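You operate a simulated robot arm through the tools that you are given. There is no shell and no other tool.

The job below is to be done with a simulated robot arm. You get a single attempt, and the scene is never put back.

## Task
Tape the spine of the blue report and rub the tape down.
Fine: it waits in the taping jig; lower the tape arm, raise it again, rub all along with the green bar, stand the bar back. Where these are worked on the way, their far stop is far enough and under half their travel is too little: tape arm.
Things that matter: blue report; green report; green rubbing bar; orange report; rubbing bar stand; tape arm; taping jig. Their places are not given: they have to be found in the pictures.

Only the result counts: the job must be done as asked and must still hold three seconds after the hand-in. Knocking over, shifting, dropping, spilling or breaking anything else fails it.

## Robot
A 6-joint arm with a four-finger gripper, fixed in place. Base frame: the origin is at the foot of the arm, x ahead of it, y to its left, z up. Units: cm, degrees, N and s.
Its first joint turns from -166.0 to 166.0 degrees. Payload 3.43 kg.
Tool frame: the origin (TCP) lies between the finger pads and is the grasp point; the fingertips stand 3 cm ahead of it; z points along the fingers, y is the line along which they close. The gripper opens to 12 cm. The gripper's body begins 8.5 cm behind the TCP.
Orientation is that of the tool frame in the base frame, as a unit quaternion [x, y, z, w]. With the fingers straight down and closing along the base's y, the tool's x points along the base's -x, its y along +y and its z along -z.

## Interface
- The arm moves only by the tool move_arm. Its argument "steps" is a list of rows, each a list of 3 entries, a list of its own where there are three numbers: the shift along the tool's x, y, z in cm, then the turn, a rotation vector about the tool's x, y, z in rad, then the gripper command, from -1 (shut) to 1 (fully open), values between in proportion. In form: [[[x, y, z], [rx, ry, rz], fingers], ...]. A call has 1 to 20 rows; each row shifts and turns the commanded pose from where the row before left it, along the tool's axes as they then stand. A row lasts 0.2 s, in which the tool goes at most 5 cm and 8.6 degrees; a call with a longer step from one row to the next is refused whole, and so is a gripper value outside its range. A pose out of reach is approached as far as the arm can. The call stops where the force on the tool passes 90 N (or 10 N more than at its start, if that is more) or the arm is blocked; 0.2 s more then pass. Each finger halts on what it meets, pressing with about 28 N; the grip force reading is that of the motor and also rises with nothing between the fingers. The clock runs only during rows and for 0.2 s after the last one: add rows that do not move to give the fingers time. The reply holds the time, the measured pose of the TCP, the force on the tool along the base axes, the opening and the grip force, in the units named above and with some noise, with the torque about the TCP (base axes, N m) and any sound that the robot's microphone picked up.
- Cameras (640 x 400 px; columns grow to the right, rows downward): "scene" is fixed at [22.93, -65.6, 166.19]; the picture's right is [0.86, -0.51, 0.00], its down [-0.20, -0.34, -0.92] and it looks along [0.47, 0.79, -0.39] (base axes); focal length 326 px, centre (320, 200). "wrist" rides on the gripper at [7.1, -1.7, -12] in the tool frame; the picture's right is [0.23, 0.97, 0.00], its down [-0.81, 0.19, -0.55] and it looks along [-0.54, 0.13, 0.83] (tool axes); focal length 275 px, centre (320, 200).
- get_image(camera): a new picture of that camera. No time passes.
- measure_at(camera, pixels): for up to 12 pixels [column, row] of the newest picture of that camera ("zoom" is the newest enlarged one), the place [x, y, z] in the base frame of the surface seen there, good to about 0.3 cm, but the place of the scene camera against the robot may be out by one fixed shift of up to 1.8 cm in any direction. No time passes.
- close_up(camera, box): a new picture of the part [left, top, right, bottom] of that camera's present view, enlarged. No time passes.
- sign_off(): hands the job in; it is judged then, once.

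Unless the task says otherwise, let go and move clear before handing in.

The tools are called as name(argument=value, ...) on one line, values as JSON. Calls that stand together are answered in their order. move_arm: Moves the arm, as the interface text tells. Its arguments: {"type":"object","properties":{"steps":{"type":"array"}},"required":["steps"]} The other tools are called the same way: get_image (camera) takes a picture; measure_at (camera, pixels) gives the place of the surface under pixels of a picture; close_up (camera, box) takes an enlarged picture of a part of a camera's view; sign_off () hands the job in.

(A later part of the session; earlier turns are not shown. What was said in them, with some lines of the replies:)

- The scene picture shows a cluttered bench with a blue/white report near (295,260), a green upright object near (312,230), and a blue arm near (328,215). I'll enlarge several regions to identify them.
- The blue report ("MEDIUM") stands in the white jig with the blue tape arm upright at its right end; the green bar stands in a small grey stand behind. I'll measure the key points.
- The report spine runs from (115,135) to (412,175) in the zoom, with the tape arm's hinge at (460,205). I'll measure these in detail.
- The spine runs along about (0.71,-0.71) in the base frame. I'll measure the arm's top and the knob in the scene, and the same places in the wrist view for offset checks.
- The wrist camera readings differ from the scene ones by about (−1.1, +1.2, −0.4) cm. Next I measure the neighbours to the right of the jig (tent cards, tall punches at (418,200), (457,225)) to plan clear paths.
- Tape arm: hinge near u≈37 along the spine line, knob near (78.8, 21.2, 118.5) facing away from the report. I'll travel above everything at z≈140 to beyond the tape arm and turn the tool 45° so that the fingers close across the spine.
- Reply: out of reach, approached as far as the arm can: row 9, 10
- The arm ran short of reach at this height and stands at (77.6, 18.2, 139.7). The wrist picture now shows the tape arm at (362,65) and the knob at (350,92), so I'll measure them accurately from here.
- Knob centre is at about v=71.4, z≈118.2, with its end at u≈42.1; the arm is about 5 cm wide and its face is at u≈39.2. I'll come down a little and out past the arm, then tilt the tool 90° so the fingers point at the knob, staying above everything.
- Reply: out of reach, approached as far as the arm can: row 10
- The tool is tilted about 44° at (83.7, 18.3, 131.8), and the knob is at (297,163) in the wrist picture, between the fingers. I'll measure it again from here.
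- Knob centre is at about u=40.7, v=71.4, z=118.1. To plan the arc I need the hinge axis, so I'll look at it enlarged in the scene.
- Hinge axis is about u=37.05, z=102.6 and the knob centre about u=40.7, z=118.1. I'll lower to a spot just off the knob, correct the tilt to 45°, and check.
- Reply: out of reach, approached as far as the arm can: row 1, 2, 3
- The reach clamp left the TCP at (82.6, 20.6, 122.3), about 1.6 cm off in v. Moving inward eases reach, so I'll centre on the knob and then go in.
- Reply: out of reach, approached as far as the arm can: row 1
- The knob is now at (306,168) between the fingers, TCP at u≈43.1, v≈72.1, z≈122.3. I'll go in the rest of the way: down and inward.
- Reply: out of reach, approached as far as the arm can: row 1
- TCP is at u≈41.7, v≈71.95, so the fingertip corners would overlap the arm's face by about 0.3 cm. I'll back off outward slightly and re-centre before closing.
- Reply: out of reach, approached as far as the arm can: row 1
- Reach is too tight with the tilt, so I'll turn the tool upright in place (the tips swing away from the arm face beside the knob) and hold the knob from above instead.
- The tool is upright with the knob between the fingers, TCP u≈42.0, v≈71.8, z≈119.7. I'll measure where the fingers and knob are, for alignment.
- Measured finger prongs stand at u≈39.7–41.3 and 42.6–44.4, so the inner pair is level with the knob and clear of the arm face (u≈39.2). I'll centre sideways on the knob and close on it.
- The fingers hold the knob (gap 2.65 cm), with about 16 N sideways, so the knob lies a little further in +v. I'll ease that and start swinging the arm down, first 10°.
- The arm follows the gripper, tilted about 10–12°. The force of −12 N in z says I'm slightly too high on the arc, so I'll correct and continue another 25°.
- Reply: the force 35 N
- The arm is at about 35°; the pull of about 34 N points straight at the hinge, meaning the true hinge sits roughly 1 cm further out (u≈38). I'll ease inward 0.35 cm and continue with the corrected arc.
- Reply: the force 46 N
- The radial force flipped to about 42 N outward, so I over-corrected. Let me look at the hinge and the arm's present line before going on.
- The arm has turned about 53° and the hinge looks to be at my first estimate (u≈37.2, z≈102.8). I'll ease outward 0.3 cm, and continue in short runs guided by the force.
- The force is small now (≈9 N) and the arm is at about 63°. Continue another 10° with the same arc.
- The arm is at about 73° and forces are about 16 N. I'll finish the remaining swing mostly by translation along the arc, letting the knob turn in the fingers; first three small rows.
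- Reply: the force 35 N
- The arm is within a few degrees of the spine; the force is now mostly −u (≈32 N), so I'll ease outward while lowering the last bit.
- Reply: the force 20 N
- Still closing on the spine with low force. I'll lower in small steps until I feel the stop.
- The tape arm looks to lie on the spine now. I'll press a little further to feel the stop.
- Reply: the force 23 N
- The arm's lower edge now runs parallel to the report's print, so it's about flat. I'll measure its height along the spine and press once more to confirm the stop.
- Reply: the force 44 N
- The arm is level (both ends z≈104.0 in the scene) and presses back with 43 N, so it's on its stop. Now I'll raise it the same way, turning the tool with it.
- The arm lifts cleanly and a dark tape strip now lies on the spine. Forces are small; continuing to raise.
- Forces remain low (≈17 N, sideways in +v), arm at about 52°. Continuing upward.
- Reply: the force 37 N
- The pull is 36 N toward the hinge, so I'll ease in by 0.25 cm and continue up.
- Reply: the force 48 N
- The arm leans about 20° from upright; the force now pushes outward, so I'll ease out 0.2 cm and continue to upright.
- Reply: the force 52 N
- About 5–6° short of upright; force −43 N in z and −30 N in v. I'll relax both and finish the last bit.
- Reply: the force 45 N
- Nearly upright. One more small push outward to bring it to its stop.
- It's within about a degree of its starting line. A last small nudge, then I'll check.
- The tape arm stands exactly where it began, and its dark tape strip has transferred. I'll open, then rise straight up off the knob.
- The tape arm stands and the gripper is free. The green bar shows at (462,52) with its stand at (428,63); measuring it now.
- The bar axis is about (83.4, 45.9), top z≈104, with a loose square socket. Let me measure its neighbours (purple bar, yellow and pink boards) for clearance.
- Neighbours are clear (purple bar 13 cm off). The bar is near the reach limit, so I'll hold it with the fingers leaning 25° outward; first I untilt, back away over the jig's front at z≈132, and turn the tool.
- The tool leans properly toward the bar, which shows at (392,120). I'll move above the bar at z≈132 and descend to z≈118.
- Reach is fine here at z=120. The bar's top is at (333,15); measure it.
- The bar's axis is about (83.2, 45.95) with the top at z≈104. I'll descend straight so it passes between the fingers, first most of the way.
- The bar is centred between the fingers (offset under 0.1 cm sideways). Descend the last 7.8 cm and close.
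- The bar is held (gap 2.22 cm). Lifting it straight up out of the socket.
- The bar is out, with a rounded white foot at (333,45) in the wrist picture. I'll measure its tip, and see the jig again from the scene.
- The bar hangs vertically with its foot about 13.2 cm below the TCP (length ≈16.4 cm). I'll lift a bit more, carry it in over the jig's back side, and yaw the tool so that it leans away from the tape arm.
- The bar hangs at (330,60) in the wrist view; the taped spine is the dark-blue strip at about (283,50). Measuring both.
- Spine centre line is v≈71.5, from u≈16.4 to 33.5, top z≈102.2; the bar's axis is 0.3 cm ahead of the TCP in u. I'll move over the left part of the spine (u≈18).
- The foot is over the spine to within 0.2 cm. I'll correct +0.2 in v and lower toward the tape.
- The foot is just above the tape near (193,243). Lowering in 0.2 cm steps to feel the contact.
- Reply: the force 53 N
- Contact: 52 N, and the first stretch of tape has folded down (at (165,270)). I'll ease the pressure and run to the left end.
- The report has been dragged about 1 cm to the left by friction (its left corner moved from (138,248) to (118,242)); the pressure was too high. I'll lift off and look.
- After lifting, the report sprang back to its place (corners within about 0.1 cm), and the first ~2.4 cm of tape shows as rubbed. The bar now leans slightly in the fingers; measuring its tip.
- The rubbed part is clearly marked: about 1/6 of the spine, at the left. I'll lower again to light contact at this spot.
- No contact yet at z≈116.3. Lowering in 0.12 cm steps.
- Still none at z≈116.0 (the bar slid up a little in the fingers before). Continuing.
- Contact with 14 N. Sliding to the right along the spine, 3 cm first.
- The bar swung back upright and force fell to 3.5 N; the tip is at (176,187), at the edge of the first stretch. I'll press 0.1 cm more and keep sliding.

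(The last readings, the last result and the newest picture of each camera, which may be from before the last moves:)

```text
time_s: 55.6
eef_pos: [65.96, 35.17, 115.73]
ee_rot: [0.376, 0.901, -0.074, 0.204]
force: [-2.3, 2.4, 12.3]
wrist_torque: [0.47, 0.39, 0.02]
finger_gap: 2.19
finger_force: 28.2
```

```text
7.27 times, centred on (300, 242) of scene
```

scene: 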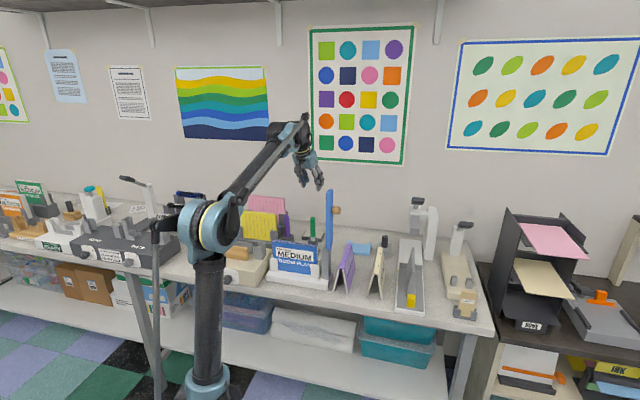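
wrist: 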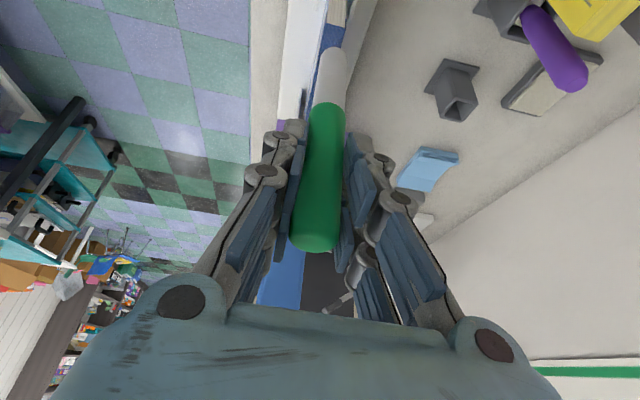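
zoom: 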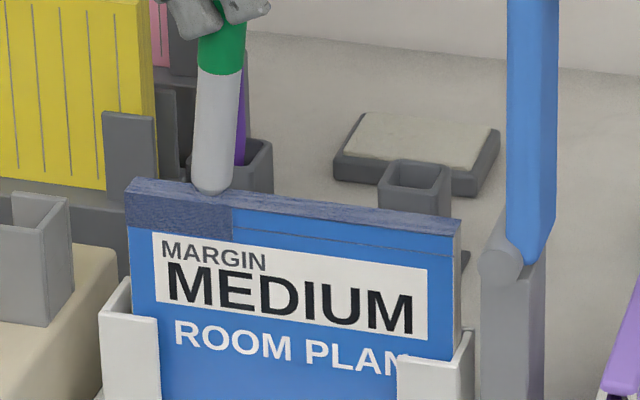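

The second stretch is now rubbed (to (232,225)) and the report hasn't moved. Continuing with about 12 N.

move_arm(steps=[[[-0.725, 0, 0.339], [0, 0, 0], -1], [[-0.725, 0, 0.339], [0, 0, 0], -1], [[-0.725, 0, 0.339], [0, 0, 0], -1], [[-0.725, 0, 0.339], [0, 0, 0], -1], [[0, 0, 0], [0, 0, 0], -1]])

close_up(camera="scene", box=[265, 215, 335, 270])

```text
time_s: 56.8
eef_pos: [68.39, 32.9, 115.77]
ee_rot: [0.375, 0.901, -0.073, 0.203]
force: [-1.5, 0.7, 4.1]
wrist_torque: [0.17, 0.19, 0.05]
finger_gap: 2.21
finger_force: 27.3
```

```text
7.27 times, centred on (300, 242) of scene
```

zoom: 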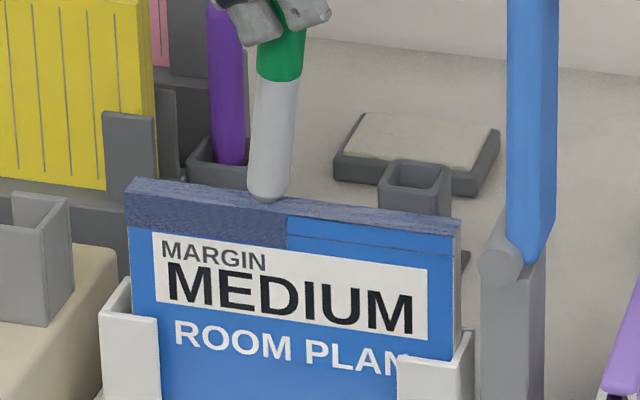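

Third stretch done, force down to 4 N. Press 0.12 cm more and continue.

move_arm(steps=[[[0.05, 0, 0.109], [0, 0, 0], -1], [[-0.725, 0, 0.339], [0, 0, 0], -1], [[-0.725, 0, 0.339], [0, 0, 0], -1], [[-0.725, 0, 0.339], [0, 0, 0], -1], [[0, 0, 0], [0, 0, 0], -1]])

close_up(camera="scene", box=[265, 215, 335, 270])

```text
time_s: 58.0
eef_pos: [70.0, 31.26, 115.55]
ee_rot: [0.376, 0.901, -0.074, 0.203]
force: [-1.4, 1.0, 5.7]
wrist_torque: [0.14, 0.17, -0.01]
finger_gap: 2.18
finger_force: 28.4
```

```text
7.27 times, centred on (300, 242) of scene
```

zoom: 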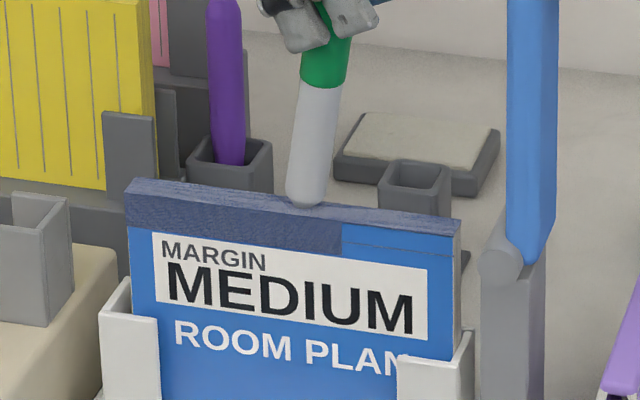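

Fourth stretch done, but the bar now trails by about 12° in the fingers. I'll lift 1 cm and pitch the tool so the bar is upright again before the last third.

move_arm(steps=[[[-0.423, 0, -0.906], [0, 0, 0], -1], [[0, 0, 0], [0, -0.125, 0], -1], [[0, 0, 0], [0, -0.125, 0], -1], [[0, 0, 0], [0, 0, 0], -1]])

close_up(camera="scene", box=[260, 170, 360, 270])

get_image(camera="wrist")

```text
time_s: 59.0
eef_pos: [69.98, 31.25, 116.56]
ee_rot: [0.363, 0.868, -0.12, 0.315]
force: [-0.6, 0.0, -0.3]
wrist_torque: [0.0, -0.02, 0.04]
finger_gap: 2.21
finger_force: 28.0
```

```text
4.00 times, centred on (310, 220) of scene
```

zoom: 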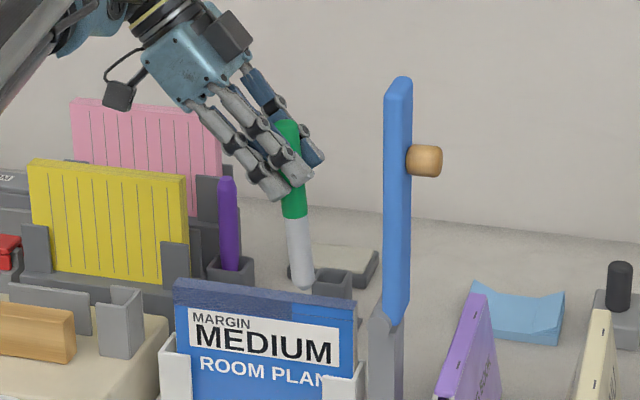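

```text
taken
```

wrist: 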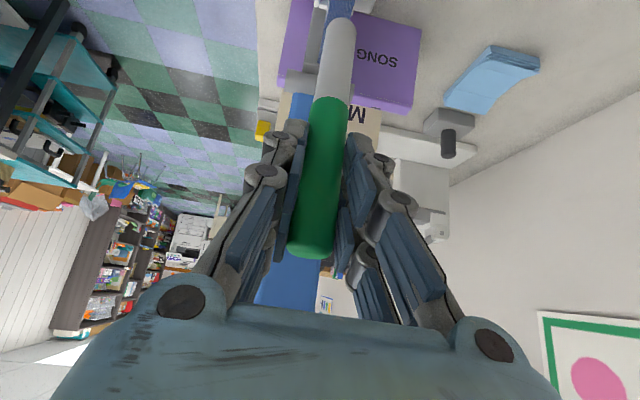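

The bar now leans slightly foot-forward over the unrubbed part. Measuring the tip height before lowering.

measure_at(camera="zoom", pixels=[[305, 285], [304, 275], [298, 225], [300, 295], [350, 302], [180, 284], [325, 299]])

measure_at(camera="wrist", pixels=[[342, 20], [341, 30], [338, 70], [335, 10], [340, 5], [330, 12], [348, 8]])

close_up(camera="wrist", box=[290, 0, 390, 80])

```text
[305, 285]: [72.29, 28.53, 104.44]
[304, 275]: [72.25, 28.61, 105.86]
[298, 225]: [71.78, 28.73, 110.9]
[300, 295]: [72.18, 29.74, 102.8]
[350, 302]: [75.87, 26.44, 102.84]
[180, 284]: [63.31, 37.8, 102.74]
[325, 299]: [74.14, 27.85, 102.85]
```

```text
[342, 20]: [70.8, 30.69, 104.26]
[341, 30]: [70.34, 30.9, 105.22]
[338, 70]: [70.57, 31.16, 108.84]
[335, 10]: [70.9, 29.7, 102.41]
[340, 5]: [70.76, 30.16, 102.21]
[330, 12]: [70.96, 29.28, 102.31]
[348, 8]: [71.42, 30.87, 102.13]
```

```text
5.00 times, centred on (340, 40) of wrist
```

zoom: 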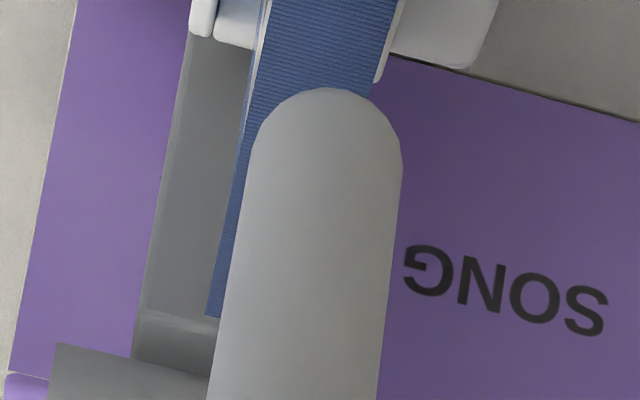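

The tip stands at about 80% of the spine's length and about 1.3 cm above it. Lowering to contact.

move_arm(steps=[[[0.318, -0.1, 0.386], [0, 0, 0], -1], [[0.255, 0, 0.309], [0, 0, 0], -1], [[0, 0, 0], [0, 0, 0], -1]])

move_arm(steps=[[[0.095, 0, 0.116], [0, 0, 0], -1], [[0, 0, 0], [0, 0, 0], -1]])

```text
time_s: 59.8
eef_pos: [69.99, 31.27, 115.55]
ee_rot: [0.363, 0.869, -0.12, 0.315]
force: [-0.6, 0.3, -0.6]
wrist_torque: [-0.01, 0.06, 0.03]
finger_gap: 2.2
finger_force: 28.3
```

```text
time_s: 60.4
eef_pos: [69.93, 31.18, 115.51]
ee_rot: [0.364, 0.868, -0.121, 0.314]
force: [-0.6, 1.3, 9.5]
wrist_torque: [0.05, 0.01, 0.04]
finger_gap: 2.2
finger_force: 27.7
```

Contact at 9.5 N. Sliding right again.

move_arm(steps=[[[0.03, 0, 0.04], [0, 0, 0], -1], [[-0.618, 0, 0.509], [0, 0, 0], -1], [[-0.618, 0, 0.509], [0, 0, 0], -1], [[-0.618, 0, 0.509], [0, 0, 0], -1], [[0, 0, 0], [0, 0, 0], -1]])

close_up(camera="scene", box=[265, 205, 345, 270])

```text
time_s: 61.6
eef_pos: [71.75, 29.57, 115.6]
ee_rot: [0.363, 0.869, -0.12, 0.315]
force: [-2.6, 2.4, 7.2]
wrist_torque: [0.18, 0.21, -0.01]
finger_gap: 2.2
finger_force: 28.3
```

```text
6.15 times, centred on (305, 238) of scene
```

zoom: 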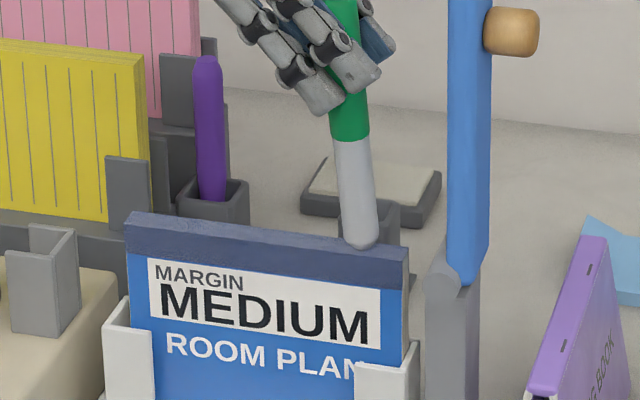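

The dark rubbed band now spans the whole spine, (125,215) to (408,270). I'll run on 1.3 cm nearer the right end for completeness, then lift off.

move_arm(steps=[[[-0.502, 0, 0.413], [0, 0, 0], -1], [[-0.502, 0, 0.413], [0, 0, 0], -1], [[0, 0, 0], [0, 0, 0], -1], [[-0.636, 0, -0.772], [0, 0, 0], -1], [[-0.636, 0, -0.772], [0, 0, 0], -1], [[0, 0, 0], [0, 0, 0], -1]])

close_up(camera="scene", box=[255, 195, 345, 275])

get_image(camera="wrist")

```text
time_s: 63.0
eef_pos: [72.65, 28.68, 117.49]
ee_rot: [0.363, 0.869, -0.12, 0.315]
force: [-0.3, -0.5, -1.5]
wrist_torque: [0.01, 0.04, 0.01]
finger_gap: 2.23
finger_force: 27.9
```

```text
5.00 times, centred on (300, 235) of scene
```

zoom: 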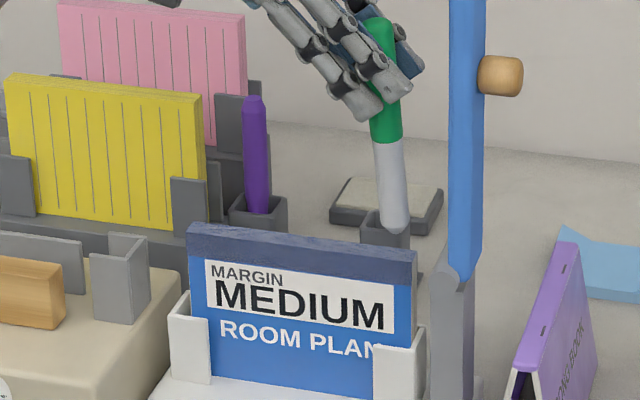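

```text
taken
```

wrist: 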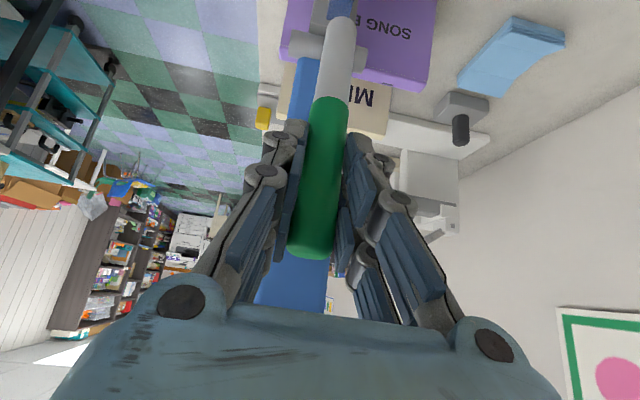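

The whole spine is rubbed. The report may sit slightly further right than at first; let me check its corners against the clips.

close_up(camera="scene", box=[264, 220, 344, 280])

```text
6.67 times, centred on (304, 250) of scene
```

zoom: 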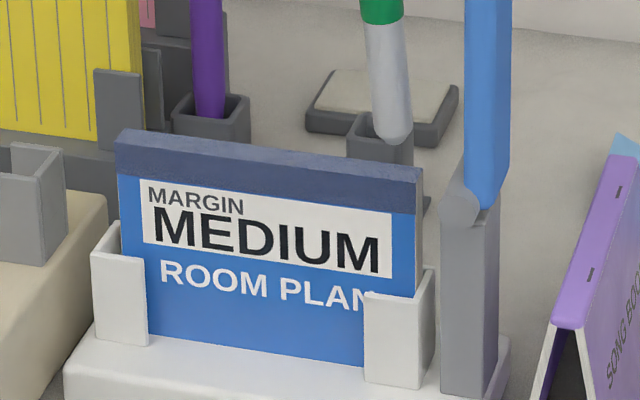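

The report has slid about 0.5 cm right within the jig's slack, still standing properly in it; I'll leave it. Now I measure the bar's lean in the fingers to set it upright for returning.

measure_at(camera="zoom", pixels=[[394, 130], [393, 115], [391, 90], [388, 60], [386, 40], [384, 20], [381, 5]])

measure_at(camera="wrist", pixels=[[343, 20], [342, 35], [340, 55], [337, 80], [334, 105], [328, 150], [320, 200], [316, 235]])

```text
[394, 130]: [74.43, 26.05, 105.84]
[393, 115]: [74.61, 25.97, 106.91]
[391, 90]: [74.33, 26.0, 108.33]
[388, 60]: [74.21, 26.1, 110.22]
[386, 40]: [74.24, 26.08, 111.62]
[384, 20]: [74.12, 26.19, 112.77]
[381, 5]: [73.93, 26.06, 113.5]
```

```text
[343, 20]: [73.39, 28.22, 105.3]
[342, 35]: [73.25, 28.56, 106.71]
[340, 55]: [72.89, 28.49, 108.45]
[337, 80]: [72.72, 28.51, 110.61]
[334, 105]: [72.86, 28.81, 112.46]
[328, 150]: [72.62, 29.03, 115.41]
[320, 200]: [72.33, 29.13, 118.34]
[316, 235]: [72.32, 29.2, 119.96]
```

The bar leans about 4–5° foot-forward. I'll straighten it by pitching the tool, lift, move back from the jig, and yaw to face the stand.

move_arm(steps=[[[0, 0, 0], [0, 0.0785, 0], -1], [[-1.44, 0, -2.045], [0, 0, 0], -1], [[2.7, 2.7, -1.9], [0, 0, 0], -1], [[2.7, 2.7, -1.9], [0, 0, 0], -1], [[0, 0, 0], [-0.0823, 0.003, -0.1171], -1], [[0, 0, 0], [-0.0823, 0.003, -0.1171], -1], [[0, 0, 0], [-0.0823, 0.003, -0.1171], -1], [[0, 0, 0], [-0.0823, 0.003, -0.1171], -1], [[0, 0, 0], [-0.0823, 0.003, -0.1171], -1], [[0, 0, 0], [-0.0823, 0.003, -0.1171], -1], [[0, 0, 0], [-0.0823, 0.003, -0.1171], -1], [[0, 0, 0], [-0.0823, 0.003, -0.1171], -1], [[0, 0, 0], [-0.0823, 0.003, -0.1171], -1], [[0, 0, 0], [0, 0, 0], -1]])

get_image(camera="wrist")

close_up(camera="scene", box=[240, 150, 360, 270])

```text
time_s: 66.0
eef_pos: [71.86, 36.9, 120.07]
ee_rot: [-0.235, 0.924, 0.086, 0.288]
force: [0.1, 0.0, -1.5]
wrist_torque: [-0.02, 0.04, 0.0]
finger_gap: 2.21
finger_force: 28.1
```

```text
taken
```

wrist: 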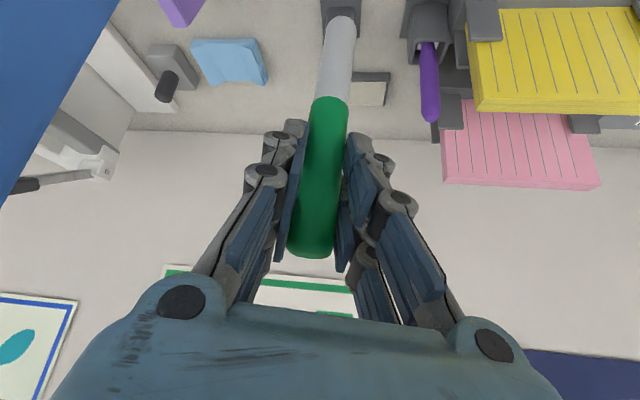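

```text
3.33 times, centred on (300, 210) of scene
```

zoom: 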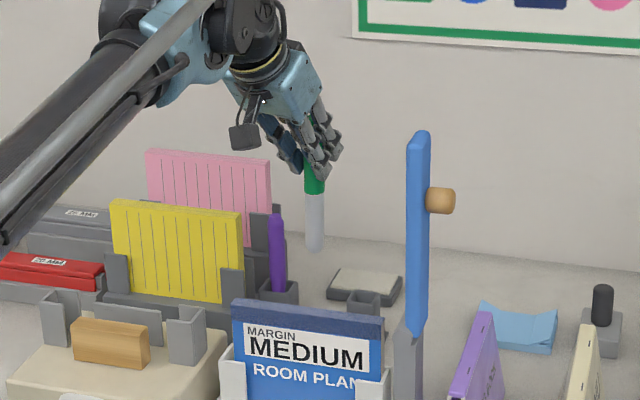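

Measuring the bar's line from here to check it is upright.

measure_at(camera="wrist", pixels=[[342, 22], [341, 40], [339, 60], [337, 80], [333, 105], [327, 150], [320, 200], [315, 235]])

measure_at(camera="zoom", pixels=[[315, 245], [315, 230], [315, 210], [315, 195], [315, 185], [313, 135]])

close_up(camera="scene", box=[280, 180, 340, 230])

```text
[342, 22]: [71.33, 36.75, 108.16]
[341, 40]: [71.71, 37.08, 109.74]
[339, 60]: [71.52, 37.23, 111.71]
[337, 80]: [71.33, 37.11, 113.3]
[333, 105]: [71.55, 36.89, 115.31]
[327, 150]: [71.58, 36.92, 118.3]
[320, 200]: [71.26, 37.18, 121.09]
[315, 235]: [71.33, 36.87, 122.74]
```

```text
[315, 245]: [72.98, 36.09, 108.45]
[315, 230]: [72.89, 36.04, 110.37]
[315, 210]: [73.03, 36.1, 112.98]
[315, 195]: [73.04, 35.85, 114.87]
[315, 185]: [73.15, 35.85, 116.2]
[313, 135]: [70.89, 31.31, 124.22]
```

```text
8.00 times, centred on (310, 205) of scene
```

zoom: 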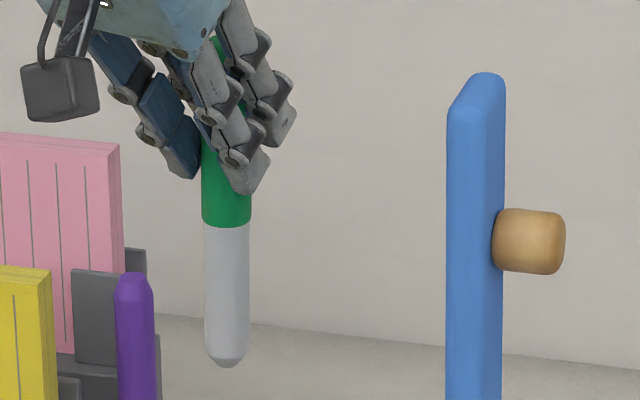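

The bar hangs upright, foot at z≈106.9. Comparing with its axis in the stand, the TCP must go to about (82.7, 45.5). Moving there, then lowering to just above the socket.

move_arm(steps=[[[-2.78, 0.565, 1.965], [0, 0, 0], -1], [[-2.78, 0.565, 1.965], [0, 0, 0], -1], [[-2.78, 0.565, 1.965], [0, 0, 0], -1], [[-2.78, 0.565, 1.965], [0, 0, 0], -1], [[1.527, -0.063, 2.18], [0, 0, 0], -1], [[1.527, -0.063, 2.18], [0, 0, 0], -1], [[1.527, -0.063, 2.18], [0, 0, 0], -1], [[0, 0, 0], [0, 0, 0], -1]])

get_image(camera="wrist")

close_up(camera="scene", box=[285, 200, 345, 255])

```text
time_s: 67.8
eef_pos: [82.39, 45.72, 112.15]
ee_rot: [-0.234, 0.925, 0.087, 0.288]
force: [-0.2, 0.9, -1.2]
wrist_torque: [0.01, 0.01, -0.02]
finger_gap: 2.17
finger_force: 28.1
```

```text
taken
```

wrist: 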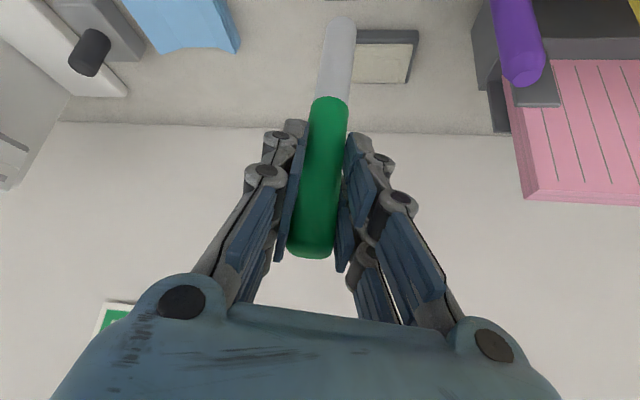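

```text
7.27 times, centred on (315, 228) of scene
```

zoom: 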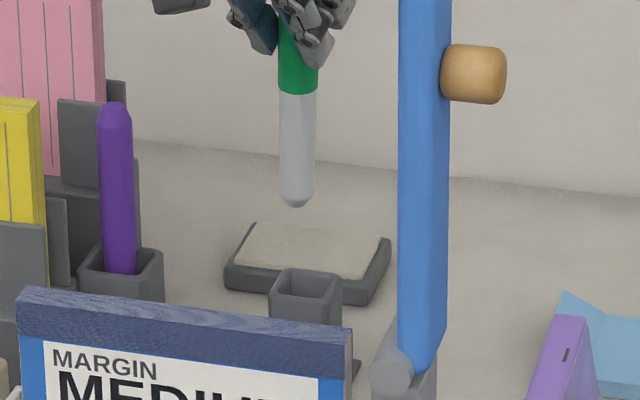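

In the scene the tip (296,205) sits left of the socket centre (306,285) by about 0.5 cm. Measuring tip and socket rim to correct.

measure_at(camera="zoom", pixels=[[296, 195], [297, 170], [298, 140], [299, 110], [272, 285], [305, 297], [340, 296], [316, 271], [290, 270], [335, 274], [283, 272], [305, 318]])

measure_at(camera="wrist", pixels=[[341, 22], [341, 40], [339, 60], [337, 80], [334, 95], [330, 130]])

```text
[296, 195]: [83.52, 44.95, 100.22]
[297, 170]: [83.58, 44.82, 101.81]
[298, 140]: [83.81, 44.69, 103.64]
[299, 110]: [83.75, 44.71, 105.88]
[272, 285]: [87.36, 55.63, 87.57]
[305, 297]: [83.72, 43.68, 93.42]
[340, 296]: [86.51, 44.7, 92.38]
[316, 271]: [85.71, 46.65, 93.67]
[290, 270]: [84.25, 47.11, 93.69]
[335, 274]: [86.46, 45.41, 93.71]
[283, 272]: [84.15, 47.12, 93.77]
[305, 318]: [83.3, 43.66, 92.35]
```

```text
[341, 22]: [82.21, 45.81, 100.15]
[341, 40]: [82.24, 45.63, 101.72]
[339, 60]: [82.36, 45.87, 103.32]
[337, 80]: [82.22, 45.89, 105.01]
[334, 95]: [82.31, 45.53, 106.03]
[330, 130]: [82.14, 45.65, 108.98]
```

By image columns the bar needs about +0.45 cm to the right at the tip and +0.2 cm at the top (it leans ~2°). I'll apply a small roll and shift, then check again.

move_arm(steps=[[[-0.05, -0.2, 0.03], [0.0245, -0.001, -0.0172], -1], [[0, 0, 0], [0, 0, 0], -1]])

close_up(camera="scene", box=[290, 200, 340, 255])

get_image(camera="wrist")

```text
time_s: 68.4
eef_pos: [82.61, 45.42, 112.06]
ee_rot: [-0.239, 0.923, 0.073, 0.292]
force: [0.7, -0.7, -0.8]
wrist_torque: [0.01, 0.0, -0.01]
finger_gap: 2.19
finger_force: 28.1
```

```text
7.27 times, centred on (315, 228) of scene
```

zoom: 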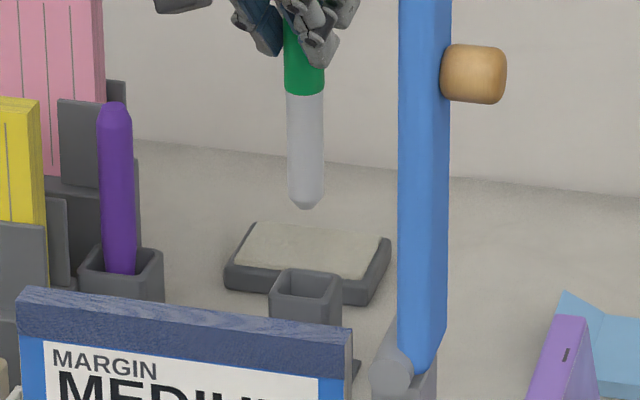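

```text
taken
```

wrist: 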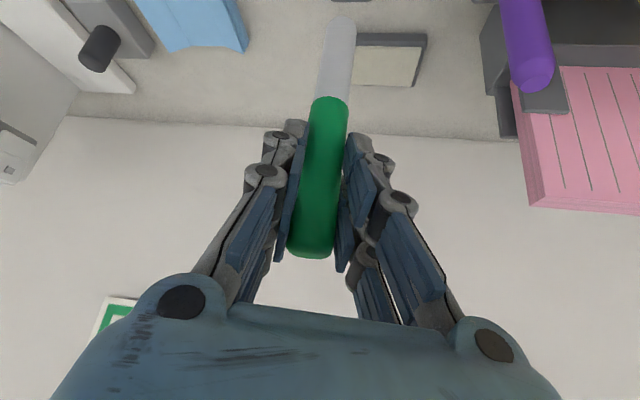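

Now the bar is vertical in the image and above the socket's column (tip at (306,205), socket centre (306,285)). Checking depth with measurements.

measure_at(camera="zoom", pixels=[[306, 195], [306, 180], [306, 165], [306, 150], [306, 135], [306, 120], [306, 105], [272, 276], [340, 280], [305, 297], [312, 268], [290, 298]])

measure_at(camera="wrist", pixels=[[341, 25], [340, 40], [339, 50], [339, 60], [338, 70], [337, 80], [336, 90], [334, 100], [332, 115], [330, 130]])

```text
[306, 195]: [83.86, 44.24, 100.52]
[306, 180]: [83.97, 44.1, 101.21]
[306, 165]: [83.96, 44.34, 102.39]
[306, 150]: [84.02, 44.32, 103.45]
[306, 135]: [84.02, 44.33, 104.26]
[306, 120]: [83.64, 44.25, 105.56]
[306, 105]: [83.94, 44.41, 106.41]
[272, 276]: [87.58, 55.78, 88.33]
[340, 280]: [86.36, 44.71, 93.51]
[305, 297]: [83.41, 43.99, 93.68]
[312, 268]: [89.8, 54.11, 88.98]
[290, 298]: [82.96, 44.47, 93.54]
```

```text
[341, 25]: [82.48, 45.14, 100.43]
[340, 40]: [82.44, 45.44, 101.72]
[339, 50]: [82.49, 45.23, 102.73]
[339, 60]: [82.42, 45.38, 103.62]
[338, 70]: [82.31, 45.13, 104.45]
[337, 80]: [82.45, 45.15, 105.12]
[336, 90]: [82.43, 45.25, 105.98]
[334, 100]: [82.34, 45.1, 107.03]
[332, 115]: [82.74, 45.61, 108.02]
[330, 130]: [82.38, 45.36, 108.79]
```

Both cameras agree the bar must go about 0.3 cm deeper (+y). Correcting and lowering so that the foot is just at the rim.

move_arm(steps=[[[-0.097, 0.255, 0.067], [0, 0, 0], -1], [[1.148, 0.01, 1.636], [0, 0, 0], -1], [[1.148, 0.01, 1.636], [0, 0, 0], -1], [[0, 0, 0], [0, 0, 0], -1]])

close_up(camera="scene", box=[295, 205, 335, 255])

get_image(camera="wrist")

```text
time_s: 69.4
eef_pos: [82.77, 45.65, 108.12]
ee_rot: [-0.238, 0.923, 0.073, 0.293]
force: [-0.9, -1.0, -1.7]
wrist_torque: [0.0, 0.02, 0.02]
finger_gap: 2.2
finger_force: 28.8
```

```text
8.00 times, centred on (315, 230) of scene
```

zoom: 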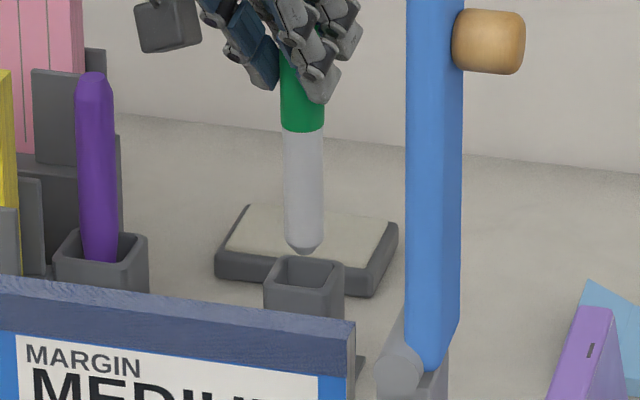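

```text
taken
```

wrist: 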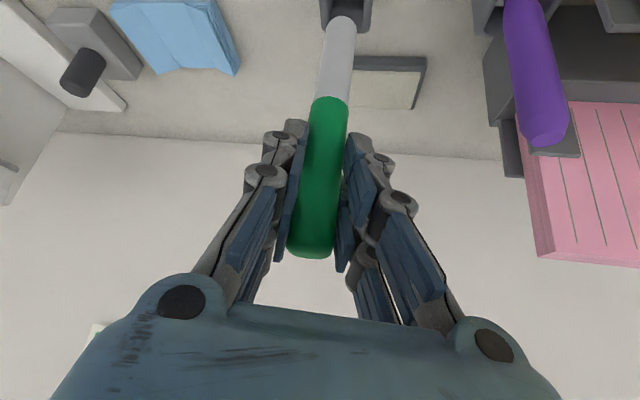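

close_up(camera="wrist", box=[310, 0, 380, 50])

```text
8.00 times, centred on (345, 25) of wrist
```

zoom: 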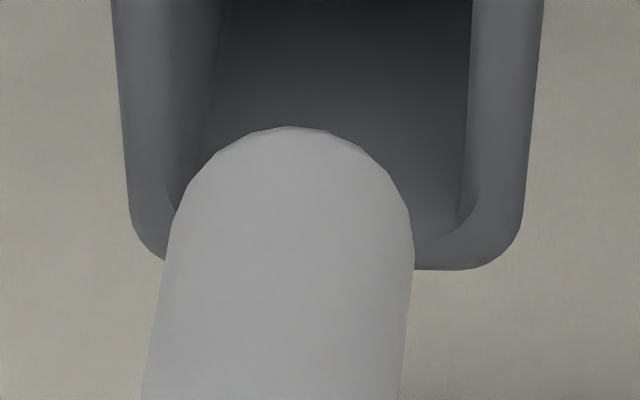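

In the wrist close-up the bar's foot is about 0.1 cm left of the opening's centre. I'll shift +0.1 in tool y and lower gently into the socket.

move_arm(steps=[[[0, 0.1, 0], [0, 0, 0], -1], [[0.402, 0.003, 0.573], [0, 0, 0], -1], [[0.402, 0.003, 0.573], [0, 0, 0], -1], [[0.402, 0.003, 0.573], [0, 0, 0], -1], [[0, 0, 0], [0, 0, 0], -1]])

close_up(camera="scene", box=[295, 205, 335, 255])

close_up(camera="wrist", box=[300, 0, 390, 80])

```text
time_s: 70.6
eef_pos: [82.68, 45.7, 105.92]
ee_rot: [-0.239, 0.923, 0.074, 0.293]
force: [-0.8, 0.7, -1.0]
wrist_torque: [0.0, 0.02, 0.02]
finger_gap: 2.2
finger_force: 28.3
```

```text
8.00 times, centred on (315, 230) of scene
```

zoom: 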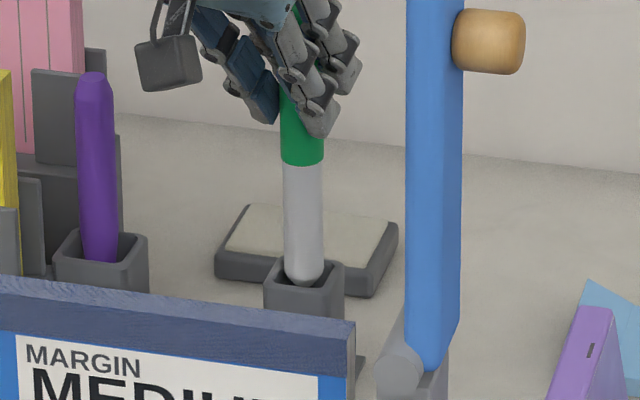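

```text
5.00 times, centred on (345, 40) of wrist
```

zoom: 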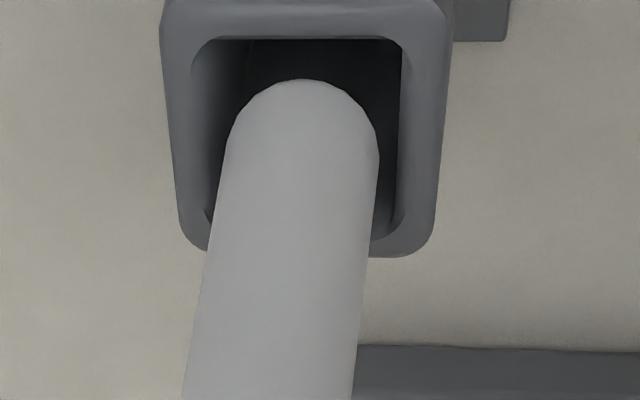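

The foot has entered the socket cleanly with no force. Continuing down.

move_arm(steps=[[[0.402, 0.003, 0.573], [0, 0, 0], -1], [[0.402, 0.003, 0.573], [0, 0, 0], -1], [[0.402, 0.003, 0.573], [0, 0, 0], -1], [[0.402, 0.003, 0.573], [0, 0, 0], -1], [[0, 0, 0], [0, 0, 0], -1]])

close_up(camera="scene", box=[290, 205, 340, 260])

close_up(camera="wrist", box=[280, 0, 400, 120])

```text
time_s: 71.8
eef_pos: [82.65, 45.67, 103.17]
ee_rot: [-0.24, 0.923, 0.074, 0.293]
force: [-1.0, -0.2, -1.2]
wrist_torque: [-0.02, -0.04, 0.04]
finger_gap: 2.22
finger_force: 28.1
```

```text
7.27 times, centred on (315, 232) of scene
```

zoom: 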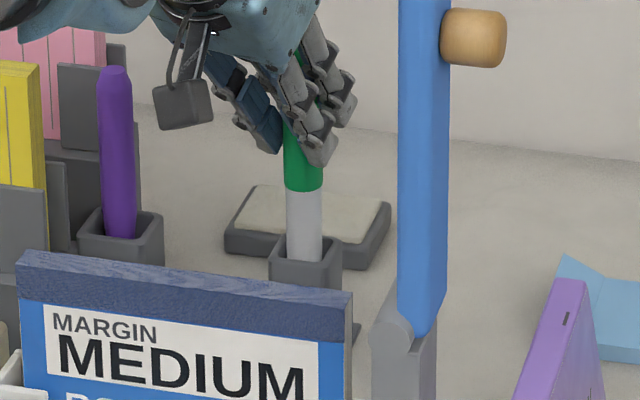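

```text
3.33 times, centred on (340, 60) of wrist
```

zoom: 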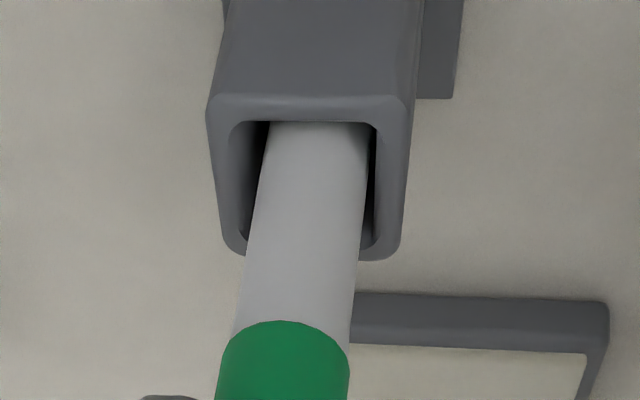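

The bar is well inside the socket with hardly any force. I'll lower the last part in small steps until it rests.

move_arm(steps=[[[0.402, 0.003, 0.573], [0, 0, 0], -1], [[0.402, 0.003, 0.573], [0, 0, 0], -1], [[0.287, 0.002, 0.409], [0, 0, 0], -1], [[0, 0, 0], [0, 0, 0], -1]])

close_up(camera="scene", box=[290, 205, 340, 265])

```text
time_s: 72.8
eef_pos: [82.81, 45.73, 101.4]
ee_rot: [-0.238, 0.923, 0.073, 0.292]
force: [0.6, 0.2, -0.5]
wrist_torque: [-0.01, 0.04, -0.02]
finger_gap: 2.21
finger_force: 27.7
```

```text
6.67 times, centred on (315, 235) of scene
```

zoom: 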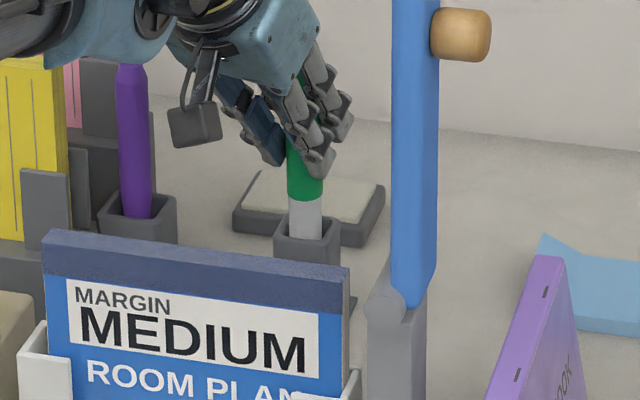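

The green/white boundary is at row 200 versus 213 originally, so about 0.9 cm remains. Continue in 0.25 cm steps until I feel the bottom.

move_arm(steps=[[[0.172, 0, 0.245], [0, 0, 0], -1], [[0.172, 0, 0.245], [0, 0, 0], -1], [[0, 0, 0], [0, 0, 0], -1]])

move_arm(steps=[[[0.115, 0, 0.164], [0, 0, 0], -1], [[0, 0, 0], [0, 0, 0], -1]])

close_up(camera="scene", box=[290, 205, 340, 265])

```text
time_s: 73.6
eef_pos: [82.72, 45.85, 100.64]
ee_rot: [-0.239, 0.923, 0.074, 0.293]
force: [0.9, 0.4, -0.6]
wrist_torque: [0.0, 0.0, 0.04]
finger_gap: 2.18
finger_force: 28.3
```

```text
time_s: 74.2
eef_pos: [82.61, 45.84, 100.36]
ee_rot: [-0.239, 0.923, 0.073, 0.292]
force: [0.7, -0.7, -1.4]
wrist_torque: [0.0, 0.03, 0.0]
finger_gap: 2.19
finger_force: 28.1
```

```text
6.67 times, centred on (315, 235) of scene
```

zoom: 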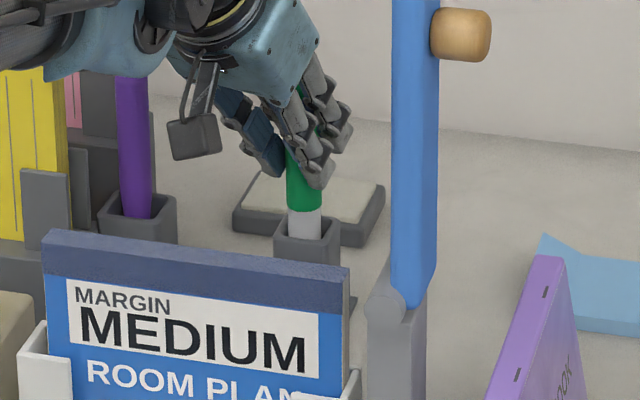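

Boundary at about row 211, so nearly bottomed, still without force. A few more small steps.

move_arm(steps=[[[0.086, 0, 0.123], [0, 0, 0], -1], [[0, 0, 0], [0, 0, 0], -1]])

move_arm(steps=[[[0.086, 0, 0.123], [0, 0, 0], -1], [[0, 0, 0], [0, 0, 0], -1]])

```text
time_s: 74.8
eef_pos: [82.75, 45.74, 100.26]
ee_rot: [-0.239, 0.923, 0.073, 0.293]
force: [-0.4, -0.1, -1.0]
wrist_torque: [-0.02, 0.02, -0.03]
finger_gap: 2.18
finger_force: 27.8
```

```text
time_s: 75.4
eef_pos: [82.68, 45.87, 100.23]
ee_rot: [-0.239, 0.923, 0.074, 0.293]
force: [0.5, 0.1, 13.9]
wrist_torque: [0.02, -0.17, 0.0]
finger_gap: 2.2
finger_force: 27.9
```

The bar stands on the socket's bottom (13.9 N). Opening the fingers and rising straight up.

move_arm(steps=[[[0, 0, 0], [0, 0, 0], -0.5], [[0, 0, 0], [0, 0, 0], -0.2], [[0, 0, 0], [0, 0, 0], 0], [[0, 0, 0], [0, 0, 0], 0]])

get_image(camera="wrist")

close_up(camera="scene", box=[290, 205, 340, 265])

```text
time_s: 76.4
eef_pos: [82.67, 45.72, 100.06]
ee_rot: [-0.239, 0.923, 0.074, 0.293]
force: [0.1, 0.6, 0.9]
wrist_torque: [0.05, 0.02, 0.0]
finger_gap: 5.99
finger_force: 0.0
```

```text
taken
```

wrist: 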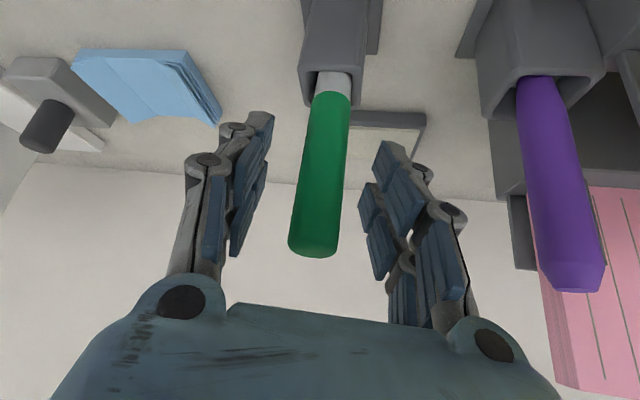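

```text
6.67 times, centred on (315, 235) of scene
```

zoom: 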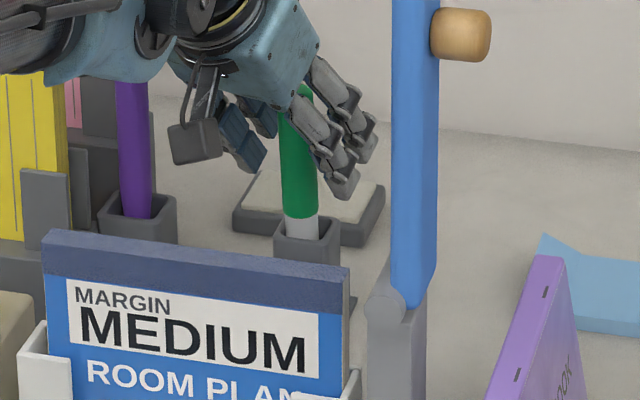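

The bar is released and stands in its socket, slightly leaning within the slack. Rising straight up.

move_arm(steps=[[[-0.86, 0, -1.23], [0, 0, 0], 0], [[-2.0, -0.02, -2.86], [0, 0, 0], 0], [[-2.0, -0.02, -2.86], [0, 0, 0], 0], [[-2.0, -0.02, -2.86], [0, 0, 0], 0], [[-2.0, -0.02, -2.86], [0, 0, 0], 0], [[-2.0, -0.02, -2.86], [0, 0, 0], 0], [[0, 0, 0], [0, 0, 0], 0]])

get_image(camera="scene")

close_up(camera="scene", box=[250, 190, 350, 290])

get_image(camera="wrist")

```text
time_s: 78.0
eef_pos: [82.79, 45.85, 119.05]
ee_rot: [-0.239, 0.923, 0.073, 0.292]
force: [-0.5, 0.1, 0.0]
wrist_torque: [-0.02, 0.03, 0.03]
finger_gap: 6.0
finger_force: 0.0
```

```text
taken
```

scene: 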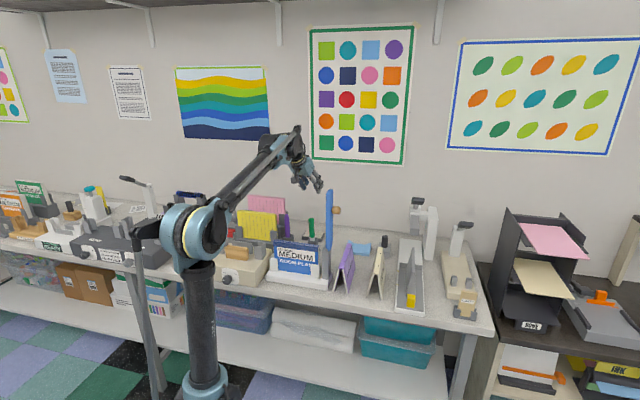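

```text
4.00 times, centred on (300, 240) of scene
```

zoom: 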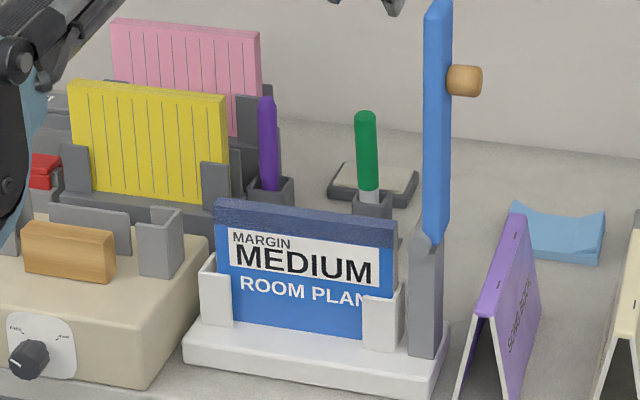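

```text
taken
```

wrist: 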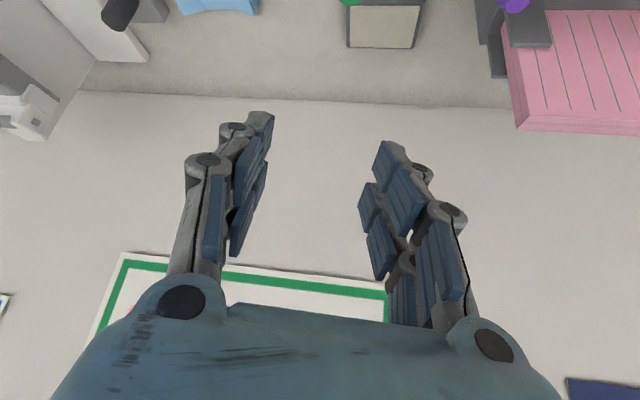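

The bar stands in its stand, the tape arm is up and the report is taped. A last close look at the rubbed band and the right end of the spine.

close_up(camera="scene", box=[265, 225, 330, 270])

close_up(camera="scene", box=[0, 170, 240, 290])

```text
8.89 times, centred on (298, 248) of scene
```

zoom: 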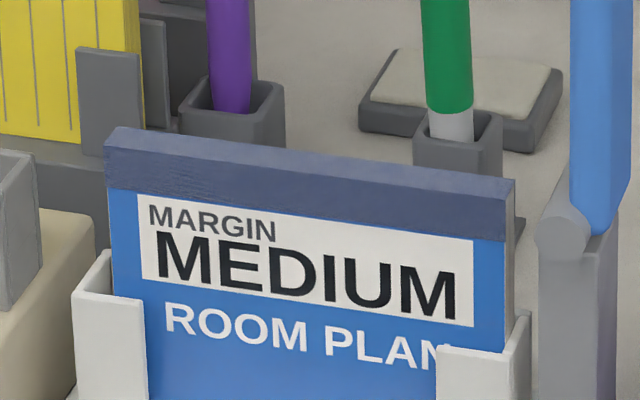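

```text
2.67 times, centred on (120, 230) of scene
```

zoom: 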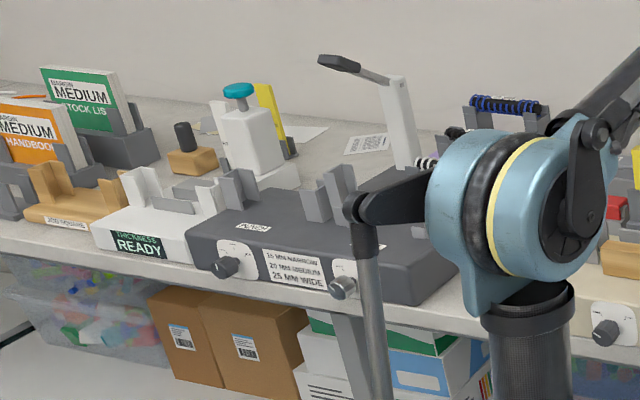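

The rubbed tape covers the full spine from (108,130) to (515,240), the green bar stands in its socket, the tape arm is upright, and all else is in place; the gripper is open and clear. Handing in.

sign_off()

```text
The job is handed in.
```

The blue report's spine is taped, the tape is rubbed down along its whole length, and I've handed the job in. I don't have the judge's verdict.

- **Tape arm:** I lowered it until it lay level on the spine and stopped against it. Then I raised it back to its upright starting position. The tape came off onto the spine.
- **Rubbing:** The close-up pictures show the tape folded down along the full spine, end to end.
- **Green bar:** It is back in its stand, resting on the bottom of the socket. It leans slightly within the socket's play.
- **Blue report:** It still stands in the jig, but sits about 0.5 cm further right than it started. My first press was too hard (about 50 N), and moving the bar left under it tipped the report left by about 1 cm. It sprang back when I lifted off. The shift to the right came from the later, lighter strokes, and I left it there.
- **Everything else:** In the last pictures nothing else looks moved or knocked over. The gripper is open and clear above the bench.
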